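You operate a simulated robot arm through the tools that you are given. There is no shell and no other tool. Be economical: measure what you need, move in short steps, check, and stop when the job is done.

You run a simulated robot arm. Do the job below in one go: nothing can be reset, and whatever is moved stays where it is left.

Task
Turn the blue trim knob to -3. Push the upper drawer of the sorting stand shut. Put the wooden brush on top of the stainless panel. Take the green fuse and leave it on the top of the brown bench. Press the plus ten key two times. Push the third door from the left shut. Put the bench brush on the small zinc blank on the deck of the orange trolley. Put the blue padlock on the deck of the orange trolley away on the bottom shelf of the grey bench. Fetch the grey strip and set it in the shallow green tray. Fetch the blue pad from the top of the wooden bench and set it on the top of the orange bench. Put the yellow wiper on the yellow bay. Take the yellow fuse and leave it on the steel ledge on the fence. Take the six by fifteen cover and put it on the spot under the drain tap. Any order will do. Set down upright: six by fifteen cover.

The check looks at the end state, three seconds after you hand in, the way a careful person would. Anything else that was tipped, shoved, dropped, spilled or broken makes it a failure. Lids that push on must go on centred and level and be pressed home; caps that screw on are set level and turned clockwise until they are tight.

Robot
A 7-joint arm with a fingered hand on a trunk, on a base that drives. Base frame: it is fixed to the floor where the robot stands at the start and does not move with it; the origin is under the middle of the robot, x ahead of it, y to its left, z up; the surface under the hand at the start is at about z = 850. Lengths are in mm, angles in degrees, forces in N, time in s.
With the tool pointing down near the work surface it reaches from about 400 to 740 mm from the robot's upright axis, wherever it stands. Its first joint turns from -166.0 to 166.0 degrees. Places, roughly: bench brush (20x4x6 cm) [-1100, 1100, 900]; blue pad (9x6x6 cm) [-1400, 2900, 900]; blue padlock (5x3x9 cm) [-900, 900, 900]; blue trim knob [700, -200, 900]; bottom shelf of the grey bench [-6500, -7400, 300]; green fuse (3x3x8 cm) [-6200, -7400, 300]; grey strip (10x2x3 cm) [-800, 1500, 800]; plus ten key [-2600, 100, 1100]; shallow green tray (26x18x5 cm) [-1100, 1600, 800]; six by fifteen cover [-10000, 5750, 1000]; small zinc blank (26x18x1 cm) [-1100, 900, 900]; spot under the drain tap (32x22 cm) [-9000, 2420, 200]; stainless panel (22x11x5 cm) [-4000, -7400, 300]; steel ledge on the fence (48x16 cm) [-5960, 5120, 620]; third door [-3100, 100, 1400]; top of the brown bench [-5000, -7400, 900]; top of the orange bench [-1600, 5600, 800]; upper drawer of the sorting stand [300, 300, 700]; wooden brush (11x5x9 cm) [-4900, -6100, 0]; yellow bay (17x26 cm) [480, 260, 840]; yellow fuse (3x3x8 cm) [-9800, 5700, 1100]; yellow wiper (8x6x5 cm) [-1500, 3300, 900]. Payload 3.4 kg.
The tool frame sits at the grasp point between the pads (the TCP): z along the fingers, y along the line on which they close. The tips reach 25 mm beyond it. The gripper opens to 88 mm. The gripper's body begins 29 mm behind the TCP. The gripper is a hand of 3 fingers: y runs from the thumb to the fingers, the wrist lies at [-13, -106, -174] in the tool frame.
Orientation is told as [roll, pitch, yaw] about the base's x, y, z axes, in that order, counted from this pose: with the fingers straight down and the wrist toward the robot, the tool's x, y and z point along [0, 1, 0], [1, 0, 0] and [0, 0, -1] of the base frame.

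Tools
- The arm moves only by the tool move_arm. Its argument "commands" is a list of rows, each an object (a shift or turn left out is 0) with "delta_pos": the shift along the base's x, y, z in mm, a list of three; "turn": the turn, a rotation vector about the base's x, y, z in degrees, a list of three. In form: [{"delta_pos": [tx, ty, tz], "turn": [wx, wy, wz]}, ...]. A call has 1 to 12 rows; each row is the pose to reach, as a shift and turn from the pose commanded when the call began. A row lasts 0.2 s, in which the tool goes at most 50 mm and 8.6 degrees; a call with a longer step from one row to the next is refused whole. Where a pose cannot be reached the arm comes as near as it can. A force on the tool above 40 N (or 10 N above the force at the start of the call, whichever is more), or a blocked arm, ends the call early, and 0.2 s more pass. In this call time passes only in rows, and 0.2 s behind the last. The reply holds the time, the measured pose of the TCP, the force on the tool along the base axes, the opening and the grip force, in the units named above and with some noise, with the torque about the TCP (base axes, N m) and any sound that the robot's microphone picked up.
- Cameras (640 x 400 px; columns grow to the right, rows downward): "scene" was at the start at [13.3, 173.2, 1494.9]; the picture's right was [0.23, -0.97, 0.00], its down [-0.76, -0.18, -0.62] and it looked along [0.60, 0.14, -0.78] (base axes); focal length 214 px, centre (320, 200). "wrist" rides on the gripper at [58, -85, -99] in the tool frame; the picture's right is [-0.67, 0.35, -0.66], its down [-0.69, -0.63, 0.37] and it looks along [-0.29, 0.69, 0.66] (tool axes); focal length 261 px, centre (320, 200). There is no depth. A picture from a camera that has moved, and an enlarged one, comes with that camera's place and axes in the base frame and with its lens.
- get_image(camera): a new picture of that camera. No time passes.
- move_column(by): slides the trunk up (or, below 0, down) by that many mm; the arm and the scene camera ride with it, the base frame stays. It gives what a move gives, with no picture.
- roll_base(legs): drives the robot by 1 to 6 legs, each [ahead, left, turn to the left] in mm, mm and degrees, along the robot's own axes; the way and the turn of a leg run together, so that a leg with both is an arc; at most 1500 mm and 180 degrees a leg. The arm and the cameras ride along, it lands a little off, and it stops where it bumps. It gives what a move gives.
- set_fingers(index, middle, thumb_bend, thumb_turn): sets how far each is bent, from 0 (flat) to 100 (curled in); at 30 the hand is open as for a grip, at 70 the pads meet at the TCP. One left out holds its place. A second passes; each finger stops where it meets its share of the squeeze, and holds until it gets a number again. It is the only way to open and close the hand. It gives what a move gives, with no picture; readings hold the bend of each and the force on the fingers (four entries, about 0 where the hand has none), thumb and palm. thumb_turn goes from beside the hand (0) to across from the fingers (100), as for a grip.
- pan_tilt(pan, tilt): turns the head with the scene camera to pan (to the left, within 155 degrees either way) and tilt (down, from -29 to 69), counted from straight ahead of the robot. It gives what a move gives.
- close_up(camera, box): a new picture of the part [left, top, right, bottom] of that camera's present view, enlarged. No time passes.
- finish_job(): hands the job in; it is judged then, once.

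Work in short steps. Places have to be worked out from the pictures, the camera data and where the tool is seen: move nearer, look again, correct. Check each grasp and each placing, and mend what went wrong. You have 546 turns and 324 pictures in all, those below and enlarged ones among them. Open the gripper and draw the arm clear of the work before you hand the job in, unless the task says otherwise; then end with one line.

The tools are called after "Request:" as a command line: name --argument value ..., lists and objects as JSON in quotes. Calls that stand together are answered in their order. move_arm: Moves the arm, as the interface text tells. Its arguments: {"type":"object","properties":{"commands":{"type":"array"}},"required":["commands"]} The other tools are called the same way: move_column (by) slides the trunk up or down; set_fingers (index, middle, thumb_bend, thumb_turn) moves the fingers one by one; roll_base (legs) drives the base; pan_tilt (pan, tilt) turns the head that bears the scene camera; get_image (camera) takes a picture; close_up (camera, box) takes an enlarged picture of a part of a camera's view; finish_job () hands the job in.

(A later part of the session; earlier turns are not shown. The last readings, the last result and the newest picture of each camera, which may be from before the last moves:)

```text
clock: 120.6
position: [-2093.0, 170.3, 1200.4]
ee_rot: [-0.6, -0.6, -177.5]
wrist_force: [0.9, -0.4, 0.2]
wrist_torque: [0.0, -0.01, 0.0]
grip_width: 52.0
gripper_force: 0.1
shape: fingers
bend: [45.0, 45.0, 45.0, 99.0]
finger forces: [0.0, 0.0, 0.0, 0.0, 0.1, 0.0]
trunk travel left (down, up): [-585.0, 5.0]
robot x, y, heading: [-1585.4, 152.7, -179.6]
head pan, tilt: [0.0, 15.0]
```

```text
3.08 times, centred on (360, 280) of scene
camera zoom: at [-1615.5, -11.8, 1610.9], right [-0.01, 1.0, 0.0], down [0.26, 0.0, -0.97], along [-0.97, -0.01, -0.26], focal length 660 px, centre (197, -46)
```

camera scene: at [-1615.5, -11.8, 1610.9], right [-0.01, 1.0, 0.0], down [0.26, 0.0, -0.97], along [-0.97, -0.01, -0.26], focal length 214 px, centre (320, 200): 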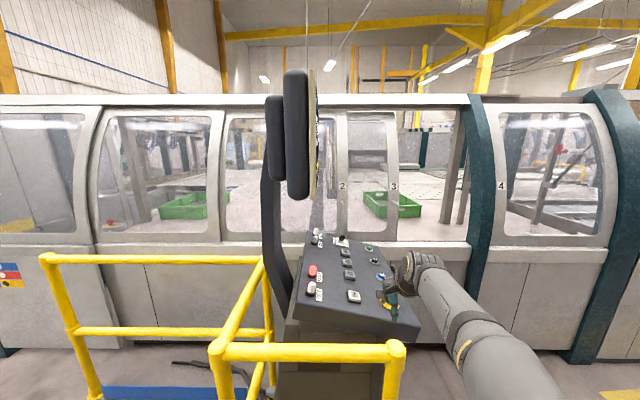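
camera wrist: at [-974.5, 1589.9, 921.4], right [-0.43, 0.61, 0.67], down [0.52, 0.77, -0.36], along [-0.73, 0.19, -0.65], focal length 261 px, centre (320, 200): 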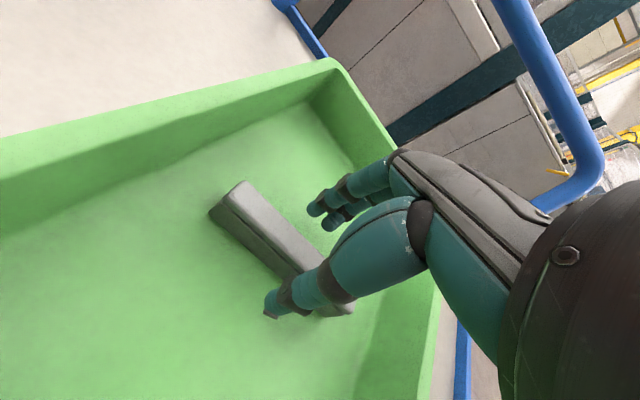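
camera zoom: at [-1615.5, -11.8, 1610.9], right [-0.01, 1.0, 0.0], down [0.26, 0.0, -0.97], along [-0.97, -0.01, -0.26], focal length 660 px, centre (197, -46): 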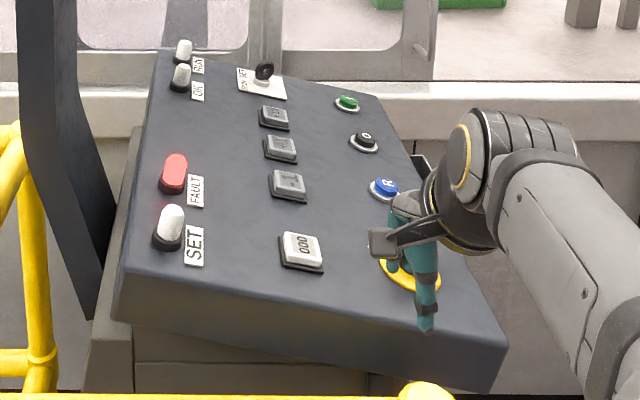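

Door labelled 3 is slid left behind door 2 and must be slid right (+y) to the pillar. The panel keys are at the pendant, fenced in front; I approach from its open right side, facing −y.

Request:
roll_base --legs '[[0, -700, 0], [0, 0, 90], [0, -700, 0]]'

Request:
pan_tilt --pan -25 --tilt 35

Request:
get_image --camera "scene"

Request:
get_image --camera "wrist"

```text
clock: 123.8
position: [-2042.2, 929.8, 1183.3]
ee_rot: [6.1, 3.0, 161.3]
wrist_force: [-0.1, 0.9, 0.1]
wrist_torque: [-0.18, 0.03, 0.04]
grip_width: 52.8
gripper_force: 0.0
shape: fingers
bend: [45.0, 45.0, 45.0, 99.0]
finger forces: [0.0, 0.1, 0.0, 0.0, 0.0, 0.1]
trunk travel left (down, up): [-585.0, 5.0]
robot x, y, heading: [-1581.0, 724.4, 178.6]
head pan, tilt: [0.0, 15.0]
stopped in leg 1: the robot was blocked; the commanded pose is now the measured one
```

```text
clock: 124.7
position: [-2043.4, 915.8, 1185.0]
ee_rot: [5.4, 2.5, 161.5]
wrist_force: [-1.2, 0.1, -0.3]
wrist_torque: [0.01, 0.01, -0.02]
grip_width: 52.6
gripper_force: 0.0
shape: fingers
bend: [45.0, 45.0, 45.0, 99.0]
finger forces: [0.0, 0.0, 0.0, 0.0, 0.0, 0.0]
trunk travel left (down, up): [-585.0, 5.0]
robot x, y, heading: [-1582.6, 723.9, 178.1]
head pan, tilt: [-25.0, 35.0]
```

```text
265 pictures are left
camera scene: at [-1610.8, 457.1, 1577.3], right [0.45, 0.89, 0.08], down [0.51, -0.18, -0.84], along [-0.73, 0.42, -0.54], focal length 214 px, centre (320, 200)
```

scene: 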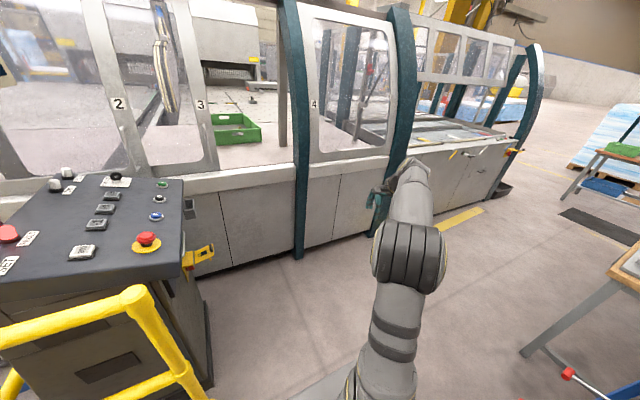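

```text
264 pictures are left
camera wrist: at [-1983.5, 843.7, 1293.3], right [-0.12, 0.81, 0.57], down [0.82, 0.41, -0.4], along [-0.56, 0.42, -0.71], focal length 261 px, centre (320, 200)
```

wrist: 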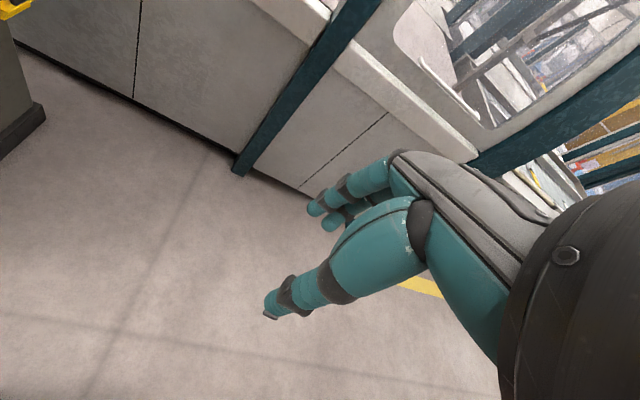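

The base was blocked and seems slightly tilted – perhaps it touched the trolley. I look to the right rear before doing anything.

Request:
pan_tilt --pan -150 --tilt 55

Request:
get_image --camera "scene"

```text
clock: 126.8
position: [-2043.0, 916.4, 1184.4]
ee_rot: [5.4, 2.4, 161.5]
wrist_force: [-0.6, 0.8, -0.2]
wrist_torque: [0.01, -0.01, 0.03]
grip_width: 52.7
gripper_force: 0.0
shape: fingers
bend: [45.0, 45.0, 45.0, 99.0]
finger forces: [0.1, 0.0, 0.0, 0.0, 0.0, 0.1]
trunk travel left (down, up): [-585.0, 5.0]
robot x, y, heading: [-1579.6, 722.4, 178.7]
head pan, tilt: [-150.0, 55.0]
```

```text
263 pictures are left
camera scene: at [-1468.2, 455.0, 1549.2], right [0.48, -0.88, -0.08], down [-0.72, -0.34, -0.61], along [0.51, 0.35, -0.79], focal length 214 px, centre (320, 200)
```

scene: 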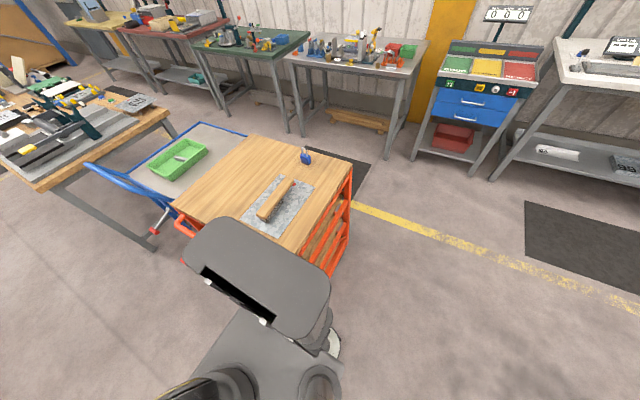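

The robot leans to the left from riding against the trolley's side. I back off to the left gently.

Request:
roll_base --legs '[[0, 150, 0]]'

Request:
get_image --camera "scene"

```text
clock: 127.5
position: [-1994.5, 1023.0, 1152.0]
ee_rot: [18.4, 1.9, 164.2]
wrist_force: [0.0, 1.4, -0.6]
wrist_torque: [-0.15, 0.08, 0.04]
grip_width: 52.5
gripper_force: 0.0
shape: fingers
bend: [45.0, 45.0, 45.0, 99.0]
finger forces: [0.0, 0.0, 0.0, 0.0, 0.0, 0.0]
trunk travel left (down, up): [-585.0, 5.0]
robot x, y, heading: [-1586.5, 709.9, 177.7]
head pan, tilt: [-150.0, 55.0]
stopped in leg 1: the robot was blocked; the commanded pose is now the measured one
```

```text
262 pictures are left
camera scene: at [-1467.7, 480.2, 1552.1], right [0.47, -0.88, -0.06], down [-0.72, -0.35, -0.6], along [0.51, 0.32, -0.8], focal length 214 px, centre (320, 200)
```

scene: 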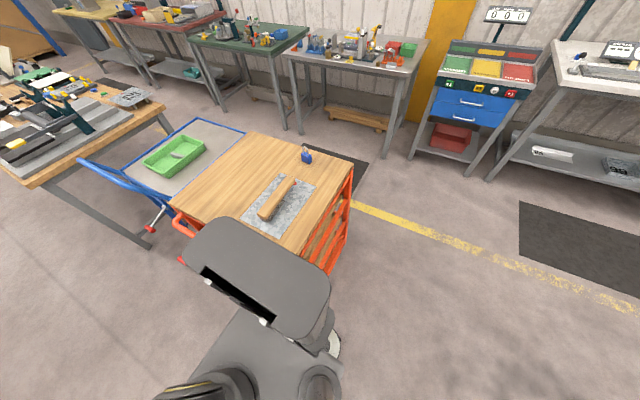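

The readings look like the robot was wobbling. I take a fresh reading and look ahead.

Request:
pan_tilt --pan -20 --tilt 50

Request:
get_image --camera "scene"

```text
clock: 129.6
position: [-1996.0, 1013.3, 1155.6]
ee_rot: [17.5, 2.1, 164.1]
wrist_force: [-0.5, 0.0, -0.2]
wrist_torque: [-0.02, 0.03, 0.0]
grip_width: 52.9
gripper_force: 0.1
shape: fingers
bend: [45.0, 45.0, 45.0, 99.0]
finger forces: [0.0, 0.0, 0.0, 0.0, 0.0, 0.0]
trunk travel left (down, up): [-585.0, 5.0]
robot x, y, heading: [-1583.3, 709.9, 178.3]
head pan, tilt: [-20.0, 50.0]
```

```text
261 pictures are left
camera scene: at [-1603.5, 462.2, 1556.2], right [0.37, 0.93, 0.07], down [0.71, -0.24, -0.66], along [-0.59, 0.29, -0.75], focal length 214 px, centre (320, 200)
```

scene: 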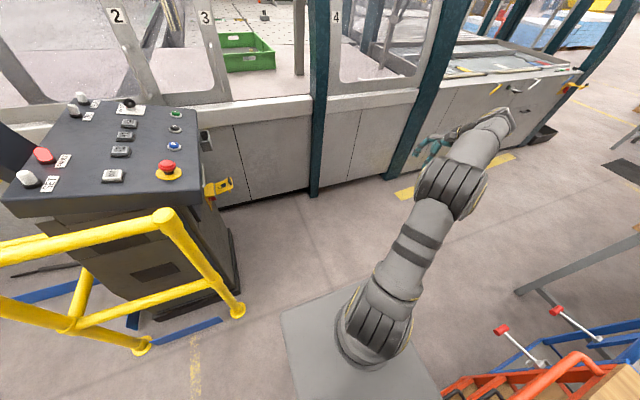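

The trolley itself hasn't moved, but the base leans with its right side raised. I drive ahead, away from the trolley, to free it.

Request:
roll_base --legs '[[60, 0, 0]]'

Request:
get_image --camera "scene"

```text
clock: 130.3
position: [-1916.9, 1085.4, 1106.7]
ee_rot: [35.0, 5.8, 160.3]
wrist_force: [-0.1, 1.3, -1.1]
wrist_torque: [-0.11, 0.06, -0.04]
grip_width: 52.4
gripper_force: 0.1
shape: fingers
bend: [45.0, 45.0, 45.0, 99.0]
finger forces: [0.0, 0.1, 0.1, 0.1, 0.0, 0.1]
trunk travel left (down, up): [-585.0, 5.0]
robot x, y, heading: [-1586.0, 697.6, 177.4]
head pan, tilt: [-20.0, 50.0]
stopped in leg 1: the robot was blocked; the commanded pose is now the measured one
```

```text
260 pictures are left
camera scene: at [-1604.8, 485.3, 1558.4], right [0.38, 0.92, 0.05], down [0.71, -0.26, -0.66], along [-0.59, 0.29, -0.75], focal length 214 px, centre (320, 200)
```

scene: 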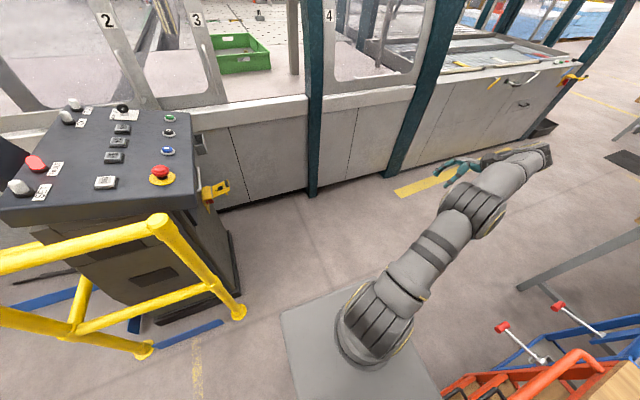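

I look down to the right side to see what is touching.

Request:
pan_tilt --pan -95 --tilt 69

Request:
get_image --camera "scene"

Request:
pan_tilt --pan 90 --tilt 60

Request:
get_image --camera "scene"

```text
clock: 131.8
position: [-1925.6, 1077.1, 1108.2]
ee_rot: [33.7, 5.6, 160.7]
wrist_force: [0.2, -0.2, 0.1]
wrist_torque: [-0.01, -0.02, -0.03]
grip_width: 52.3
gripper_force: 0.0
shape: fingers
bend: [45.0, 45.0, 45.0, 99.0]
finger forces: [0.0, 0.0, 0.1, 0.1, 0.0, 0.0]
trunk travel left (down, up): [-585.0, 5.0]
robot x, y, heading: [-1585.6, 697.2, 177.6]
head pan, tilt: [-95.0, 68.8]
```

```text
259 pictures are left
camera scene: at [-1529.8, 502.5, 1536.8], right [0.99, -0.13, 0.0], down [-0.12, -0.9, -0.42], along [0.05, 0.41, -0.91], focal length 214 px, centre (320, 200)
```

scene: 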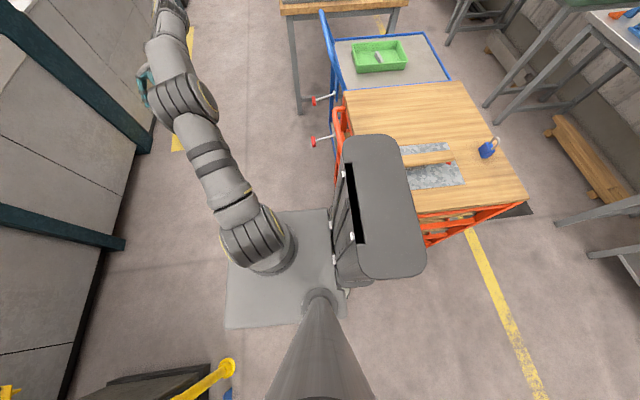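

```text
clock: 134.5
position: [-1926.3, 1076.5, 1108.8]
ee_rot: [33.7, 5.6, 160.7]
wrist_force: [0.1, 1.3, -0.1]
wrist_torque: [0.0, 0.0, 0.01]
grip_width: 52.2
gripper_force: 0.0
shape: fingers
bend: [45.0, 45.0, 45.0, 99.0]
finger forces: [0.0, 0.0, 0.0, 0.0, 0.0, 0.0]
trunk travel left (down, up): [-585.0, 5.0]
robot x, y, heading: [-1588.1, 700.6, 178.0]
head pan, tilt: [90.0, 60.0]
```

```text
258 pictures are left
camera scene: at [-1539.3, 379.8, 1539.0], right [-1.0, 0.04, 0.0], down [0.04, 0.89, -0.45], along [-0.02, -0.45, -0.89], focal length 214 px, centre (320, 200)
```

scene: 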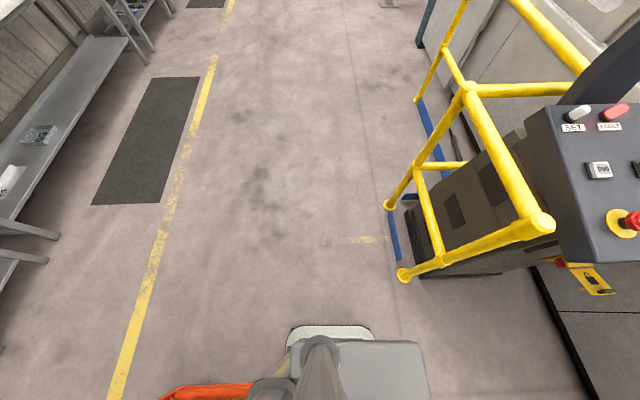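

The trunk's right side leans on the trolley's handle. First I bring the arm back to a tidy pose ahead to see whether it obeys.

Request:
move_arm --commands '[{"delta_pos": [-10, -30, 10], "turn": [-8, 0, 0]}, {"delta_pos": [-20, -60, 20], "turn": [-16, 0, 0]}, {"delta_pos": [-30, -100, 30], "turn": [-24, 0, 0]}, {"delta_pos": [-40, -140, 40], "turn": [-32, 0, 0]}, {"delta_pos": [-50, -180, 60], "turn": [-33, -5, 8]}, {"delta_pos": [-60, -220, 80], "turn": [-33, -5, 16]}]'

Request:
pan_tilt --pan -95 --tilt 60

Request:
get_image --camera "scene"

```text
refused: row 5 steps farther than a row can; nothing moved
```

```text
clock: 137.3
position: [-1924.9, 1075.6, 1107.9]
ee_rot: [33.7, 5.7, 160.6]
wrist_force: [0.1, 0.7, 0.5]
wrist_torque: [-0.03, 0.0, -0.02]
grip_width: 52.5
gripper_force: 0.1
shape: fingers
bend: [45.0, 45.0, 45.0, 99.0]
finger forces: [0.0, 0.1, 0.0, 0.0, 0.1, 0.0]
trunk travel left (down, up): [-585.0, 5.0]
robot x, y, heading: [-1584.6, 696.7, 177.7]
head pan, tilt: [-95.0, 60.0]
```

```text
257 pictures are left
camera scene: at [-1527.7, 512.1, 1546.8], right [0.99, -0.13, 0.0], down [-0.11, -0.83, -0.55], along [0.07, 0.55, -0.84], focal length 214 px, centre (320, 200)
```

scene: 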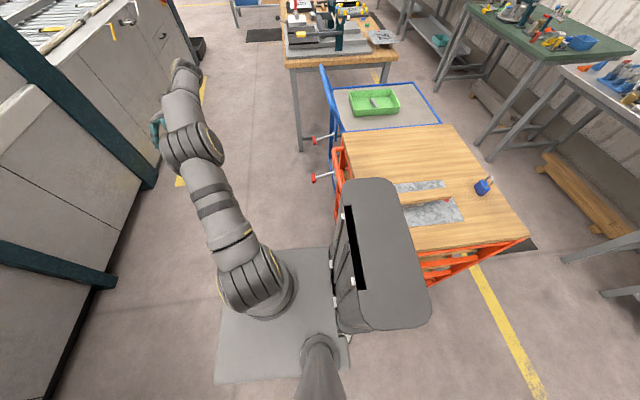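

Only a step too long; I resend with shorter steps.

Request:
move_arm --commands '[{"delta_pos": [-10, -30, 10], "turn": [-8, 0, 0]}, {"delta_pos": [-20, -60, 20], "turn": [-16, 0, 0]}, {"delta_pos": [-30, -95, 25], "turn": [-24, 0, 0]}, {"delta_pos": [-40, -130, 30], "turn": [-32, 0, 0]}, {"delta_pos": [-50, -165, 35], "turn": [-33, -4, 5]}, {"delta_pos": [-60, -200, 45], "turn": [-33, -5, 12]}]'

Request:
roll_base --legs '[[0, 30, 0]]'

```text
clock: 137.6
position: [-1896.6, 1085.2, 1086.3]
ee_rot: [46.5, 10.2, 159.9]
wrist_force: [-0.5, 1.1, -0.8]
wrist_torque: [-0.08, 0.07, 0.03]
grip_width: 52.6
gripper_force: 0.1
shape: fingers
bend: [45.0, 45.0, 45.0, 99.0]
finger forces: [0.0, 0.0, 0.0, 0.0, 0.0, 0.1]
trunk travel left (down, up): [-585.0, 5.0]
robot x, y, heading: [-1584.4, 692.6, 177.3]
head pan, tilt: [-95.0, 60.0]
stopped in row 1: the arm was blocked; the commanded pose is now the measured one
```

```text
clock: 138.3
position: [-1866.4, 1095.6, 1020.3]
ee_rot: [61.3, 16.8, 160.4]
wrist_force: [1.1, 0.1, -1.0]
wrist_torque: [-0.05, 0.01, 0.02]
grip_width: 52.3
gripper_force: 0.1
shape: fingers
bend: [45.0, 45.0, 45.0, 99.0]
finger forces: [0.0, 0.1, 0.0, 0.0, 0.1, 0.0]
trunk travel left (down, up): [-585.0, 5.0]
robot x, y, heading: [-1588.3, 676.4, 177.1]
head pan, tilt: [-95.0, 60.0]
stopped in leg 1: the robot was blocked; the commanded pose is now the measured one
```

The lean makes every command stop early, but each leftward try brings the base further off (y 724→676) and it is levelling. I continue leftward.

Request:
roll_base --legs '[[0, 150, 0]]'

Request:
get_image --camera "scene"

```text
clock: 139.1
position: [-1860.8, 1101.0, 994.2]
ee_rot: [62.8, 17.0, 160.6]
wrist_force: [0.3, 0.3, -0.4]
wrist_torque: [0.02, -0.01, -0.01]
grip_width: 52.4
gripper_force: 0.1
shape: fingers
bend: [45.0, 45.0, 45.0, 99.0]
finger forces: [0.0, 0.0, 0.1, 0.0, 0.0, 0.0]
trunk travel left (down, up): [-585.0, 5.0]
robot x, y, heading: [-1589.1, 660.1, 176.6]
head pan, tilt: [-95.0, 60.0]
stopped in leg 1: the robot was blocked; the commanded pose is now the measured one
```

```text
256 pictures are left
camera scene: at [-1530.5, 553.4, 1545.1], right [0.99, -0.15, 0.0], down [-0.13, -0.85, -0.5], along [0.07, 0.5, -0.86], focal length 214 px, centre (320, 200)
```

scene: 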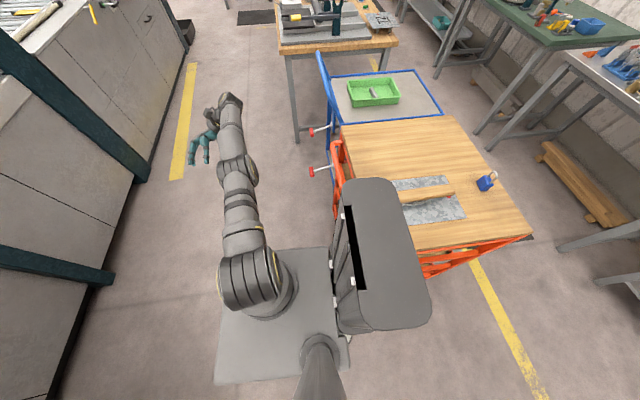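

The robot is level again (y=660). I continue left to clear the trolley.

Request:
roll_base --legs '[[0, 150, 0]]'

Request:
get_image --camera "scene"

```text
clock: 140.4
position: [-1873.2, 960.7, 998.8]
ee_rot: [62.5, 17.0, 160.8]
wrist_force: [0.0, 0.2, 0.0]
wrist_torque: [-0.01, 0.0, -0.05]
grip_width: 52.7
gripper_force: 0.1
shape: fingers
bend: [45.0, 45.0, 45.0, 99.0]
finger forces: [0.0, 0.0, 0.0, 0.0, 0.1, 0.1]
trunk travel left (down, up): [-585.0, 5.0]
robot x, y, heading: [-1598.5, 518.5, 176.9]
head pan, tilt: [-95.0, 60.0]
```

```text
255 pictures are left
camera scene: at [-1536.2, 417.8, 1544.5], right [0.99, -0.14, 0.0], down [-0.12, -0.86, -0.5], along [0.07, 0.5, -0.87], focal length 214 px, centre (320, 200)
```

scene: 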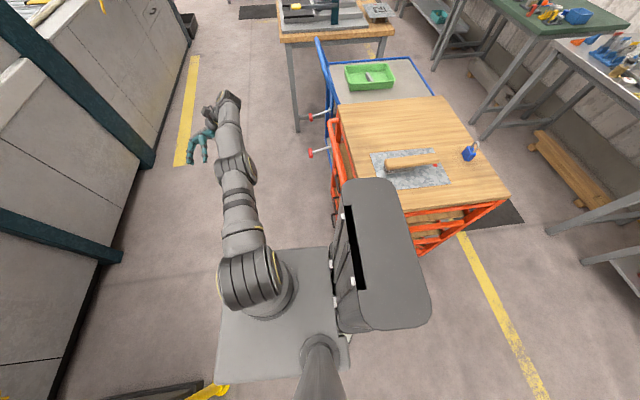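

Free and level; the trolley's load is undisturbed. I straighten the arm again in the free space.

Request:
move_arm --commands '[{"delta_pos": [-15, -33, 17], "turn": [8, -0.5, 1.1]}, {"delta_pos": [-30, -66, 33], "turn": [16, -1, 2.3]}, {"delta_pos": [-45, -100, 50], "turn": [24, -1.6, 3.4]}, {"delta_pos": [-60, -133, 67], "turn": [32, -2.1, 4.6]}, {"delta_pos": [-75, -167, 83], "turn": [40, -2.7, 5.7]}, {"delta_pos": [-90, -200, 100], "turn": [48, -3.2, 6.9]}, {"delta_pos": [-105, -233, 117], "turn": [56, -3.7, 8]}, {"delta_pos": [-120, -267, 133], "turn": [64.6, -4.3, 9.3]}, {"delta_pos": [-135, -300, 150], "turn": [64.6, -4.3, 9.3]}, {"delta_pos": [-150, -333, 167], "turn": [64.6, -4.3, 9.3]}]'

```text
refused: row 8 steps farther than a row can; nothing moved
```

Request:
move_arm --commands '[{"delta_pos": [-15, -33, 17], "turn": [8, -0.5, 1.1]}, {"delta_pos": [-30, -66, 33], "turn": [16, -1, 2.3]}, {"delta_pos": [-45, -100, 50], "turn": [24, -1.6, 3.4]}, {"delta_pos": [-60, -133, 67], "turn": [32, -2.1, 4.6]}, {"delta_pos": [-75, -167, 83], "turn": [40, -2.7, 5.7]}, {"delta_pos": [-90, -200, 100], "turn": [48, -3.2, 6.9]}, {"delta_pos": [-105, -233, 117], "turn": [56, -3.7, 8]}, {"delta_pos": [-120, -267, 133], "turn": [61, -4, 8.7]}, {"delta_pos": [-135, -300, 150], "turn": [64.6, -4.3, 9.3]}, {"delta_pos": [-150, -333, 167], "turn": [64.6, -4.3, 9.3]}]'

```text
clock: 142.7
position: [-2023.5, 628.0, 1162.2]
ee_rot: [-0.5, -1.6, 161.8]
wrist_force: [0.2, 0.6, -0.1]
wrist_torque: [-0.02, -0.01, 0.0]
grip_width: 52.7
gripper_force: 0.0
shape: fingers
bend: [45.0, 45.0, 45.0, 99.0]
finger forces: [0.0, 0.0, 0.0, 0.0, 0.0, 0.0]
trunk travel left (down, up): [-585.0, 5.0]
robot x, y, heading: [-1597.8, 516.1, 177.0]
head pan, tilt: [-95.0, 60.0]
```

Arm is straight again. I now drive clear: ahead, then right, then turn to face −y, and look at the panel.

Request:
roll_base --legs '[[320, 0, 0], [0, -350, 0], [0, 0, 90]]'

Request:
pan_tilt --pan -35 --tilt 35

Request:
get_image --camera "scene"

```text
clock: 150.6
position: [-1982.4, 453.7, 1161.2]
ee_rot: [-0.3, -1.5, -104.6]
wrist_force: [-0.4, -0.6, -0.1]
wrist_torque: [-0.02, 0.02, 0.01]
grip_width: 52.3
gripper_force: 0.1
shape: fingers
bend: [45.0, 45.0, 45.0, 99.0]
finger forces: [0.0, 0.0, 0.0, 0.0, 0.0, 0.0]
trunk travel left (down, up): [-585.0, 5.0]
robot x, y, heading: [-1899.6, 885.5, -89.5]
head pan, tilt: [-95.0, 60.0]
```

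```text
clock: 151.9
position: [-1982.8, 452.9, 1162.9]
ee_rot: [-0.3, -1.5, -104.5]
wrist_force: [-0.6, -0.1, 0.4]
wrist_torque: [0.04, 0.0, 0.01]
grip_width: 52.5
gripper_force: 0.1
shape: fingers
bend: [45.0, 45.0, 45.0, 99.0]
finger forces: [0.0, 0.0, 0.0, 0.0, 0.0, 0.0]
trunk travel left (down, up): [-585.0, 5.0]
robot x, y, heading: [-1895.4, 882.6, -89.4]
head pan, tilt: [-35.0, 35.0]
```

```text
254 pictures are left
camera scene: at [-1790.1, 872.5, 1578.9], right [-0.82, 0.57, 0.0], down [0.32, 0.47, -0.82], along [-0.46, -0.68, -0.57], focal length 214 px, centre (320, 200)
```

scene: 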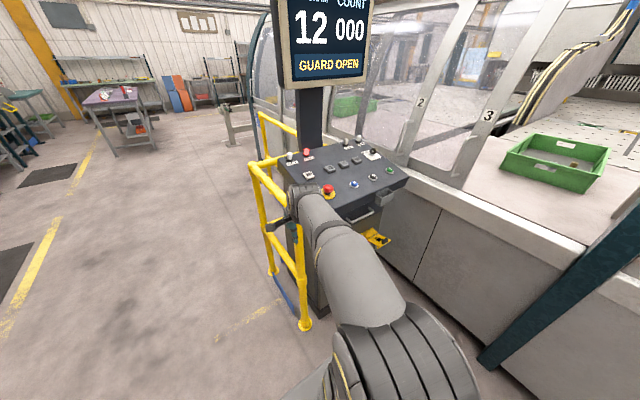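

The monitor shows program 12, count 000, "GUARD OPEN". I shift right (−x) to face the panel's right side.

Request:
roll_base --legs '[[-40, 0, 0], [0, -420, 0]]'

Request:
pan_tilt --pan -5 --tilt 35

Request:
get_image --camera "scene"

Request:
get_image --camera "wrist"

```text
clock: 155.0
position: [-2415.8, 489.7, 1162.4]
ee_rot: [-0.3, -1.5, -104.4]
wrist_force: [-0.6, 0.1, -0.2]
wrist_torque: [-0.02, -0.01, -0.02]
grip_width: 52.6
gripper_force: 0.0
shape: fingers
bend: [45.0, 45.0, 45.0, 99.0]
finger forces: [0.1, 0.0, 0.0, 0.1, 0.0, 0.0]
trunk travel left (down, up): [-585.0, 5.0]
robot x, y, heading: [-2331.1, 921.2, -89.4]
head pan, tilt: [-35.0, 35.0]
```

```text
clock: 156.0
position: [-2414.3, 489.7, 1161.4]
ee_rot: [-0.3, -1.5, -104.3]
wrist_force: [-0.9, 0.0, 0.8]
wrist_torque: [-0.02, 0.0, 0.02]
grip_width: 52.4
gripper_force: 0.1
shape: fingers
bend: [45.0, 45.0, 45.0, 99.0]
finger forces: [0.1, 0.0, 0.1, 0.1, 0.0, 0.1]
trunk travel left (down, up): [-585.0, 5.0]
robot x, y, heading: [-2332.0, 918.5, -89.2]
head pan, tilt: [-5.0, 35.0]
```

```text
253 pictures are left
camera scene: at [-2179.4, 893.3, 1578.9], right [-1.0, 0.08, 0.0], down [0.04, 0.57, -0.82], along [-0.06, -0.82, -0.57], focal length 214 px, centre (320, 200)
```

scene: 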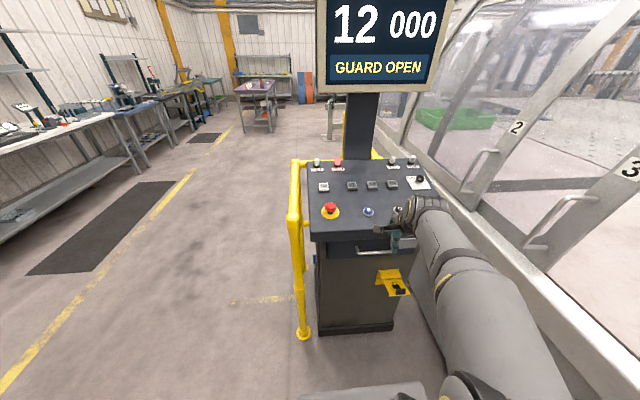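

```text
252 pictures are left
camera wrist: at [-2336.2, 558.4, 1258.7], right [-0.73, -0.15, 0.67], down [-0.51, 0.77, -0.38], along [-0.46, -0.62, -0.64], focal length 261 px, centre (320, 200)
```

wrist: 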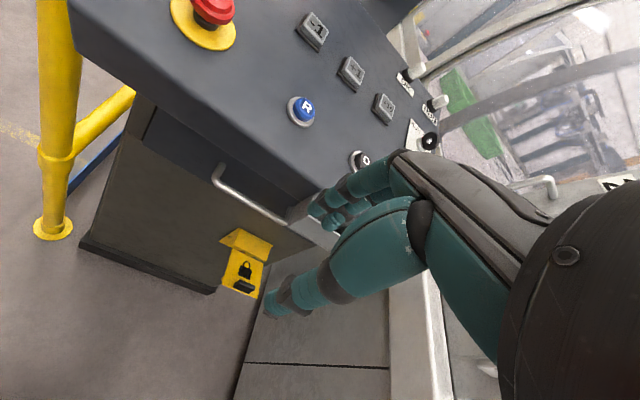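

The panel faces us. I enlarge the keys to read them.

Request:
close_up --camera "scene" --box '[290, 145, 450, 245]'

Request:
close_up --camera "wrist" --box '[260, 0, 440, 120]'

```text
4.00 times, centred on (370, 195) of scene
camera zoom: at [-2179.4, 893.3, 1578.9], right [-1.0, 0.08, 0.0], down [0.04, 0.57, -0.82], along [-0.06, -0.82, -0.57], focal length 858 px, centre (120, 220)
```

zoom: 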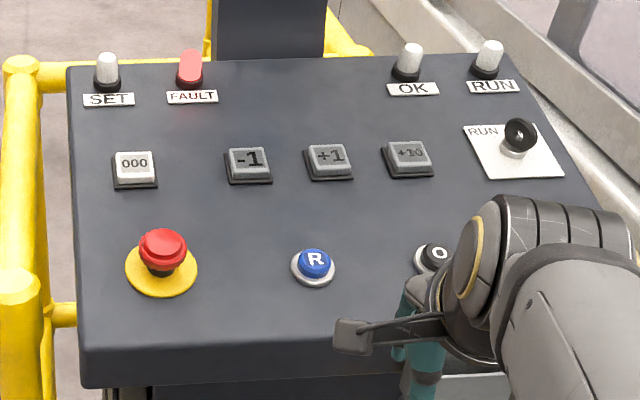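

```text
3.33 times, centred on (350, 60) of wrist
camera zoom: at [-2336.2, 558.4, 1258.7], right [-0.73, -0.15, 0.67], down [-0.51, 0.77, -0.38], along [-0.46, -0.62, -0.64], focal length 869 px, centre (220, 667)
```

zoom: 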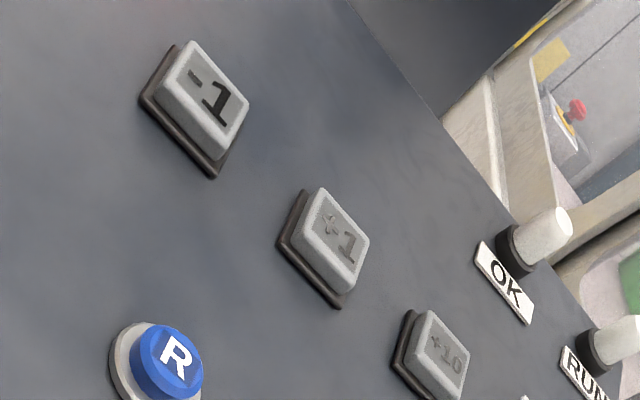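

The +10 key is at about (−2548, 123, 1109) on a panel tilted ~20°. I make a fist with the tips together, raise and square the hand, then move the base nearer.

Request:
set_fingers --index 70 --middle 70 --thumb_bend 70

Request:
move_arm --commands '[{"delta_pos": [0, 0, 25], "turn": [0, 0, 7]}, {"delta_pos": [0, 0, 50], "turn": [0, 0, 14]}, {"delta_pos": [0, 0, 75], "turn": [-7, 0, 14]}, {"delta_pos": [0, 0, 90], "turn": [-14, 0, 14]}, {"delta_pos": [0, 0, 100], "turn": [-20, 0, 14]}]'

Request:
roll_base --legs '[[0, -110, 0], [190, 0, 0]]'

Request:
get_image --camera "wrist"

Request:
get_image --camera "scene"

```text
clock: 157.0
position: [-2414.2, 489.8, 1161.9]
ee_rot: [-0.3, -1.5, -104.5]
wrist_force: [0.6, 0.0, 0.8]
wrist_torque: [0.02, 0.0, -0.02]
grip_width: 0.1
gripper_force: 0.2
shape: fingers
bend: [70.0, 70.0, 70.0, 100.0]
finger forces: [0.1, 0.0, 0.0, 0.0, 0.1, 0.0]
trunk travel left (down, up): [-585.0, 5.0]
robot x, y, heading: [-2330.5, 918.8, -89.5]
head pan, tilt: [-5.0, 35.0]
```

```text
clock: 158.2
position: [-2414.8, 489.0, 1262.3]
ee_rot: [2.4, -21.4, -90.6]
wrist_force: [0.5, 2.1, 0.0]
wrist_torque: [0.02, -0.01, -0.05]
grip_width: 0.0
gripper_force: 0.0
shape: fingers
bend: [70.0, 70.0, 70.0, 100.0]
finger forces: [0.0, 0.0, 0.0, 0.0, 0.0, 0.0]
trunk travel left (down, up): [-585.0, 5.0]
robot x, y, heading: [-2330.4, 925.7, -88.9]
head pan, tilt: [-5.0, 35.0]
```

```text
clock: 160.5
position: [-2518.4, 298.0, 1260.6]
ee_rot: [2.4, -21.4, -90.5]
wrist_force: [-0.1, -0.6, -0.2]
wrist_torque: [0.01, 0.0, -0.01]
grip_width: 0.4
gripper_force: 0.1
shape: fingers
bend: [70.0, 70.0, 70.0, 100.0]
finger forces: [0.0, 0.1, 0.0, 0.0, 0.0, 0.0]
trunk travel left (down, up): [-585.0, 5.0]
robot x, y, heading: [-2436.7, 729.7, -89.3]
head pan, tilt: [-5.0, 35.0]
```

```text
249 pictures are left
camera wrist: at [-2464.7, 412.8, 1325.4], right [-0.7, -0.09, 0.71], down [-0.67, 0.45, -0.6], along [-0.27, -0.89, -0.37], focal length 261 px, centre (320, 200)
```

wrist: 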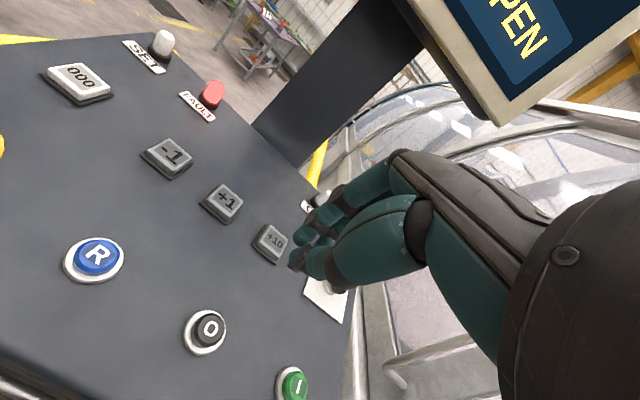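

```text
248 pictures are left
camera scene: at [-2285.5, 703.9, 1578.9], right [-1.0, 0.07, 0.0], down [0.04, 0.57, -0.82], along [-0.06, -0.82, -0.57], focal length 214 px, centre (320, 200)
```

scene: 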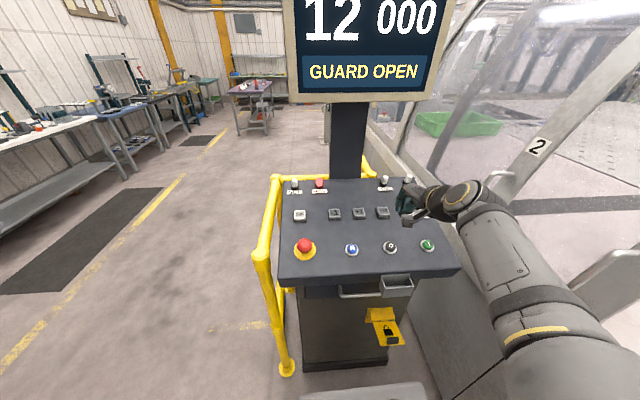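

Refined key estimate ≈(−2551, 120, 1109). I move the fingertips to ~40 mm above it along the panel normal and look.

Request:
move_arm --commands '[{"delta_pos": [-8, -38, -22]}, {"delta_pos": [-16, -76, -44]}, {"delta_pos": [-24, -114, -66]}, {"delta_pos": [-33, -155, -91]}]'

Request:
get_image --camera "wrist"

Request:
close_up --camera "scene" --box '[280, 160, 480, 290]'

```text
clock: 161.5
position: [-2553.8, 144.8, 1170.2]
ee_rot: [2.3, -21.3, -90.5]
wrist_force: [0.4, -0.6, -0.6]
wrist_torque: [0.03, 0.03, 0.0]
grip_width: 0.0
gripper_force: 0.1
shape: fingers
bend: [70.0, 70.0, 70.0, 100.0]
finger forces: [0.0, 0.1, 0.0, 0.1, 0.1, 0.1]
trunk travel left (down, up): [-585.0, 5.0]
robot x, y, heading: [-2435.6, 730.7, -89.1]
head pan, tilt: [-5.0, 35.0]
```

```text
247 pictures are left
camera wrist: at [-2498.9, 258.5, 1234.2], right [-0.7, -0.09, 0.71], down [-0.67, 0.45, -0.6], along [-0.27, -0.89, -0.37], focal length 261 px, centre (320, 200)
```

wrist: 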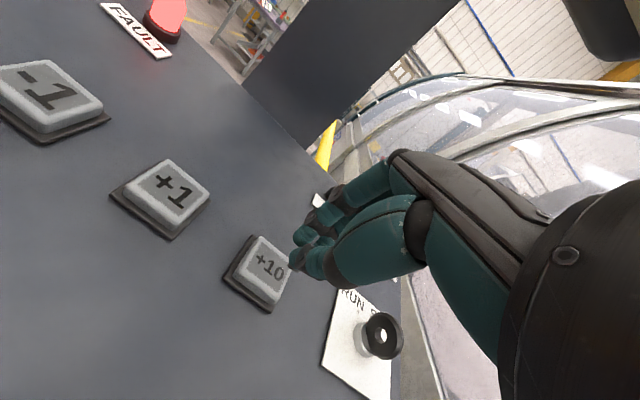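

```text
3.08 times, centred on (380, 225) of scene
camera zoom: at [-2285.8, 703.9, 1578.9], right [-1.0, 0.07, 0.0], down [0.04, 0.57, -0.82], along [-0.06, -0.82, -0.57], focal length 660 px, centre (135, 123)
```

zoom: 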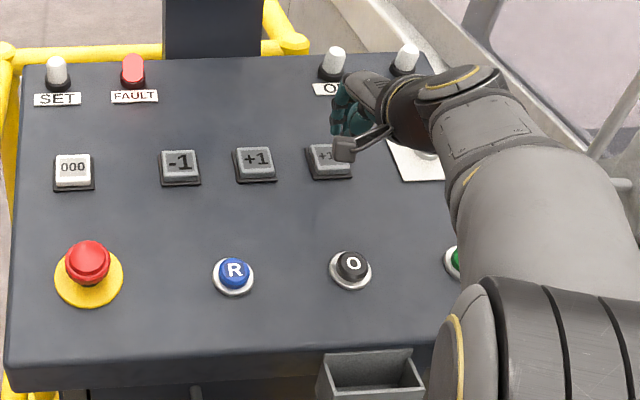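

The tips are aligned with the key. I approach to about contact.

Request:
move_arm --commands '[{"delta_pos": [1, -9, -23]}, {"delta_pos": [1, -13, -33]}]'

Request:
get_image --camera "wrist"

```text
clock: 162.1
position: [-2552.4, 133.0, 1136.7]
ee_rot: [2.4, -21.3, -90.4]
wrist_force: [-1.3, -0.6, 0.2]
wrist_torque: [0.01, -0.01, -0.01]
grip_width: 0.2
gripper_force: 0.0
shape: fingers
bend: [70.0, 70.0, 70.0, 100.0]
finger forces: [0.0, 0.1, 0.0, 0.0, 0.1, 0.1]
trunk travel left (down, up): [-585.0, 5.0]
robot x, y, heading: [-2435.5, 735.8, -88.9]
head pan, tilt: [-5.0, 35.0]
```

```text
245 pictures are left
camera wrist: at [-2497.0, 247.0, 1200.5], right [-0.7, -0.09, 0.71], down [-0.67, 0.45, -0.6], along [-0.27, -0.89, -0.37], focal length 261 px, centre (320, 200)
```

wrist: 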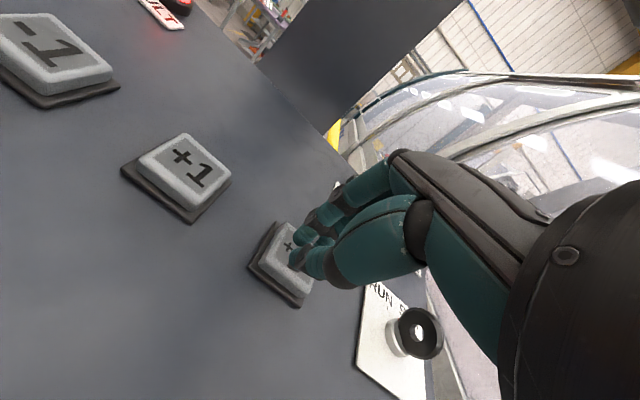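

Tips are over the key, nearly touching. I press in small steps and back out in the same call.

Request:
move_arm --commands '[{"delta_pos": [0, -1.5, -4]}, {"delta_pos": [0, -3, -8]}, {"delta_pos": [0, -4, -11]}, {"delta_pos": [0, -5, -13]}]'

Request:
get_image --camera "scene"

```text
clock: 163.1
position: [-2551.9, 126.0, 1123.3]
ee_rot: [2.2, -21.2, -90.5]
wrist_force: [-0.2, 0.2, -0.7]
wrist_torque: [0.02, -0.03, 0.01]
grip_width: 0.0
gripper_force: 0.1
shape: fingers
bend: [70.0, 70.0, 70.0, 100.0]
finger forces: [0.1, 0.0, 0.0, 0.0, 0.0, 0.0]
trunk travel left (down, up): [-585.0, 5.0]
robot x, y, heading: [-2437.0, 732.8, -89.0]
head pan, tilt: [-5.0, 35.0]
```

```text
244 pictures are left
camera scene: at [-2285.6, 704.9, 1578.9], right [-1.0, 0.07, 0.0], down [0.04, 0.57, -0.82], along [-0.06, -0.82, -0.57], focal length 214 px, centre (320, 200)
```

scene: 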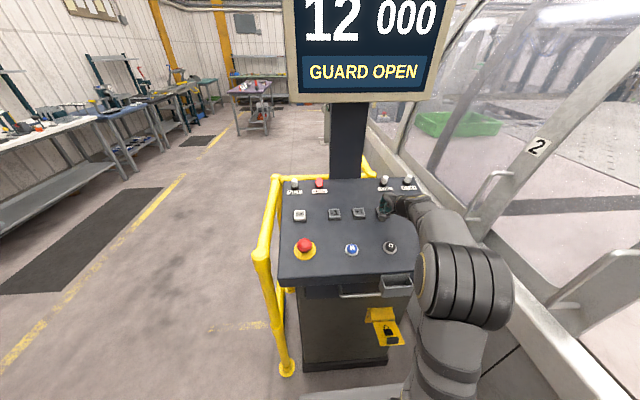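

No contact force yet; I go on down in 3 mm steps.

Request:
move_arm --commands '[{"delta_pos": [0, -1, -3]}, {"delta_pos": [0, -2, -6]}, {"delta_pos": [0, -3, -9]}]'

Request:
get_image --camera "wrist"

```text
clock: 163.9
position: [-2550.3, 124.2, 1115.3]
ee_rot: [2.5, -21.4, -90.5]
wrist_force: [0.7, 1.7, 2.5]
wrist_torque: [0.04, -0.01, -0.01]
grip_width: 0.1
gripper_force: 1.7
shape: fingers
bend: [70.0, 70.0, 70.0, 100.0]
finger forces: [0.0, 0.1, 0.0, 0.1, 3.0, 0.0]
trunk travel left (down, up): [-585.0, 5.0]
robot x, y, heading: [-2436.2, 734.2, -88.6]
head pan, tilt: [-5.0, 35.0]
heard: click
```

```text
243 pictures are left
camera wrist: at [-2496.2, 238.2, 1180.1], right [-0.7, -0.09, 0.71], down [-0.67, 0.45, -0.6], along [-0.27, -0.89, -0.37], focal length 261 px, centre (320, 200)
```

wrist: 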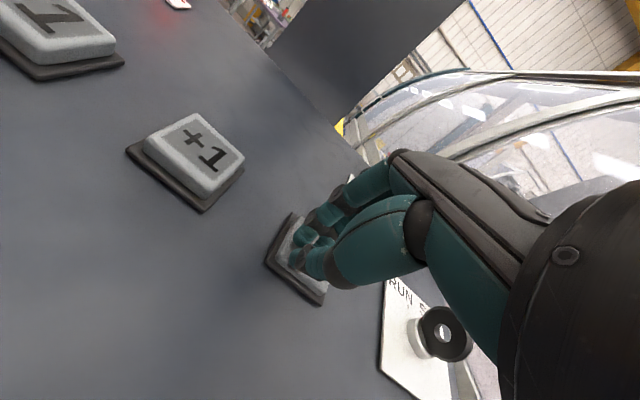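

A click was heard: one press. I back off fully and check the display.

Request:
move_arm --commands '[{"delta_pos": [0, 5, 13]}, {"delta_pos": [0, 9, 24]}]'

Request:
get_image --camera "scene"

```text
clock: 164.5
position: [-2551.1, 131.1, 1138.9]
ee_rot: [2.3, -21.3, -90.6]
wrist_force: [-0.9, -0.7, -0.3]
wrist_torque: [0.0, 0.07, -0.01]
grip_width: 0.0
gripper_force: 0.1
shape: fingers
bend: [70.0, 70.0, 70.0, 100.0]
finger forces: [0.0, 0.0, 0.0, 0.0, 0.1, 0.1]
trunk travel left (down, up): [-585.0, 5.0]
robot x, y, heading: [-2439.1, 730.7, -88.9]
head pan, tilt: [-5.0, 35.0]
```

```text
242 pictures are left
camera scene: at [-2285.5, 705.0, 1578.9], right [-1.0, 0.07, 0.0], down [0.04, 0.57, -0.82], along [-0.06, -0.82, -0.57], focal length 214 px, centre (320, 200)
```

scene: 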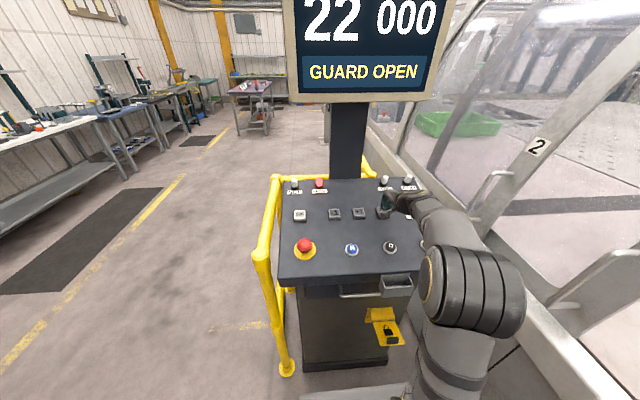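

The display went to 22. I press the second time with the same stroke and back out.

Request:
move_arm --commands '[{"delta_pos": [0, -5, -13]}, {"delta_pos": [0, -7, -18]}, {"delta_pos": [0, -8, -22]}, {"delta_pos": [0, -9, -25]}]'

Request:
get_image --camera "scene"

```text
clock: 165.5
position: [-2550.1, 123.8, 1115.3]
ee_rot: [2.3, -21.4, -90.5]
wrist_force: [0.7, 3.8, 4.2]
wrist_torque: [0.07, 0.01, -0.02]
grip_width: 0.1
gripper_force: 3.0
shape: fingers
bend: [70.0, 70.0, 69.0, 100.0]
finger forces: [0.0, 0.0, 0.0, 0.0, 4.9, 0.1]
trunk travel left (down, up): [-585.0, 5.0]
robot x, y, heading: [-2438.3, 729.1, -89.1]
head pan, tilt: [-5.0, 35.0]
heard: click
```

```text
241 pictures are left
camera scene: at [-2285.3, 706.2, 1579.0], right [-1.0, 0.07, 0.0], down [0.04, 0.57, -0.82], along [-0.06, -0.82, -0.57], focal length 214 px, centre (320, 200)
```

scene: 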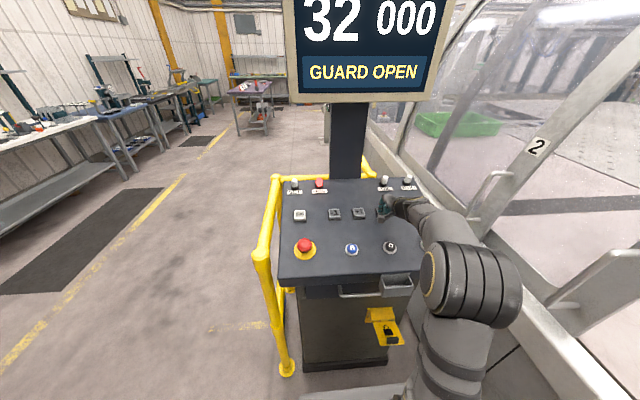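

The display reads 32: two presses done. I back off up and away from the panel.

Request:
move_arm --commands '[{"delta_pos": [0, 9, 24]}, {"delta_pos": [0, 20, 60]}, {"delta_pos": [0, 50, 95]}, {"delta_pos": [5, 90, 120]}, {"delta_pos": [10, 130, 145]}]'

Request:
roll_base --legs '[[-250, 0, 0], [0, 100, 0]]'

Request:
pan_tilt --pan -70 --tilt 20

Request:
get_image --camera "scene"

```text
clock: 166.7
position: [-2539.5, 252.9, 1260.6]
ee_rot: [2.4, -21.3, -90.6]
wrist_force: [-0.2, 0.4, -0.6]
wrist_torque: [0.0, 0.01, 0.01]
grip_width: 0.3
gripper_force: 0.1
shape: fingers
bend: [70.0, 70.0, 70.0, 100.0]
finger forces: [0.1, 0.0, 0.0, 0.0, 0.0, 0.1]
trunk travel left (down, up): [-585.0, 5.0]
robot x, y, heading: [-2438.4, 735.9, -88.9]
head pan, tilt: [-5.0, 35.0]
```

```text
clock: 169.3
position: [-2445.1, 507.7, 1261.3]
ee_rot: [2.3, -21.4, -90.3]
wrist_force: [-0.9, 0.5, -0.9]
wrist_torque: [-0.03, 0.0, -0.02]
grip_width: 0.0
gripper_force: 0.2
shape: fingers
bend: [70.0, 70.0, 70.0, 100.0]
finger forces: [0.0, 0.0, 0.0, 0.0, 0.0, 0.1]
trunk travel left (down, up): [-585.0, 5.0]
robot x, y, heading: [-2344.4, 991.5, -88.9]
head pan, tilt: [-5.0, 35.0]
```

```text
clock: 170.7
position: [-2445.9, 508.6, 1261.3]
ee_rot: [2.3, -21.2, -90.4]
wrist_force: [-0.3, -0.7, -0.4]
wrist_torque: [-0.01, 0.02, 0.02]
grip_width: 0.2
gripper_force: 0.0
shape: fingers
bend: [70.0, 70.0, 70.0, 100.0]
finger forces: [0.0, 0.1, 0.0, 0.0, 0.1, 0.1]
trunk travel left (down, up): [-585.0, 5.0]
robot x, y, heading: [-2342.5, 990.9, -89.0]
head pan, tilt: [-70.0, 20.0]
```

```text
240 pictures are left
camera scene: at [-2274.0, 1016.8, 1602.7], right [-0.36, 0.93, 0.0], down [0.32, 0.12, -0.94], along [-0.88, -0.34, -0.34], focal length 214 px, centre (320, 200)
```

scene: 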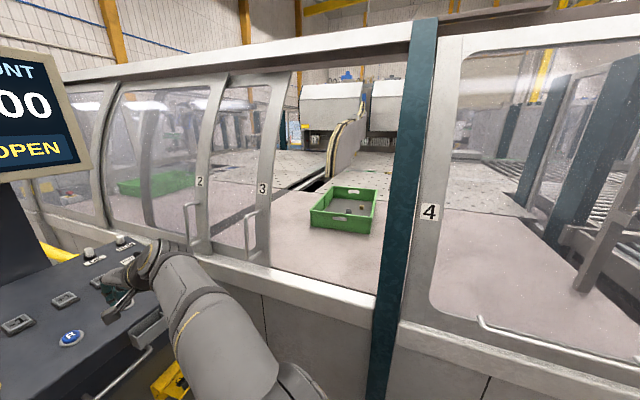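

Door 3's handle triangulates to about (−2915, 448, 1150); it needs to go ~470 mm in +y. I withdraw, turn to face the machine and position to the side of the handle.

Request:
roll_base --legs '[[0, 230, 0], [0, 0, -91], [0, 290, 0]]'

Request:
pan_tilt --pan 0 --tilt 20

Request:
get_image --camera "scene"

Request:
get_image --camera "wrist"

```text
clock: 177.8
position: [-2605.8, 828.9, 1261.6]
ee_rot: [2.4, -21.2, 177.0]
wrist_force: [-0.5, 0.1, -0.3]
wrist_torque: [0.02, -0.01, -0.04]
grip_width: 0.0
gripper_force: 0.2
shape: fingers
bend: [70.0, 70.0, 70.0, 100.0]
finger forces: [0.1, 0.0, 0.0, 0.0, 0.0, 0.1]
trunk travel left (down, up): [-585.0, 5.0]
robot x, y, heading: [-2127.2, 705.2, 178.5]
head pan, tilt: [-70.0, 20.0]
```

```text
clock: 179.2
position: [-2606.7, 830.4, 1261.4]
ee_rot: [2.4, -21.3, 176.9]
wrist_force: [0.2, -0.9, 0.8]
wrist_torque: [-0.01, -0.03, 0.02]
grip_width: 0.1
gripper_force: 0.0
shape: fingers
bend: [70.0, 70.0, 70.0, 100.0]
finger forces: [0.0, 0.1, 0.1, 0.0, 0.0, 0.1]
trunk travel left (down, up): [-585.0, 5.0]
robot x, y, heading: [-2135.4, 706.8, 178.3]
head pan, tilt: [0.0, 20.0]
```

```text
239 pictures are left
camera scene: at [-2168.2, 545.9, 1602.8], right [0.03, 1.0, 0.0], down [0.34, -0.01, -0.94], along [-0.94, 0.03, -0.34], focal length 214 px, centre (320, 200)
```

scene: 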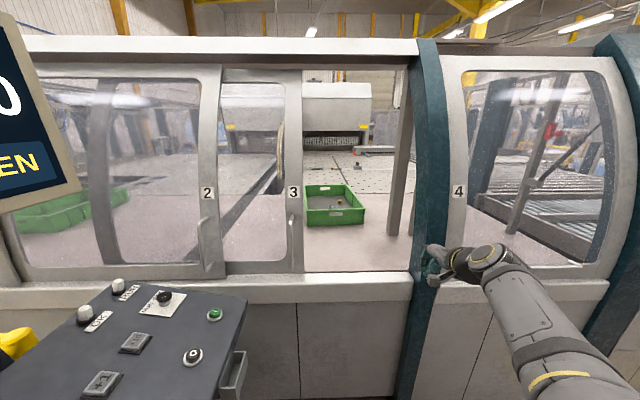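

```text
238 pictures are left
camera wrist: at [-2493.4, 768.9, 1325.4], right [-0.06, 0.7, 0.71], down [0.48, 0.64, -0.6], along [-0.88, 0.31, -0.37], focal length 261 px, centre (320, 200)
```

wrist: 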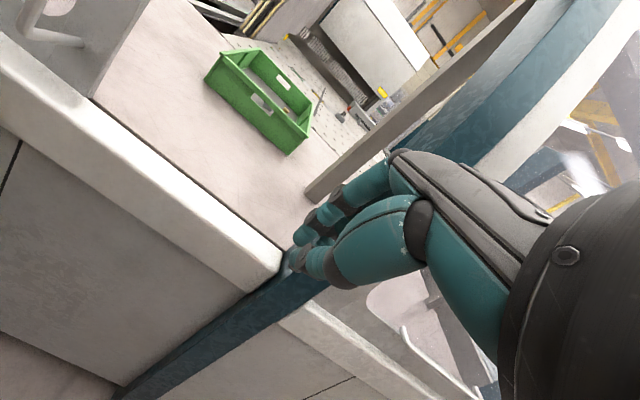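

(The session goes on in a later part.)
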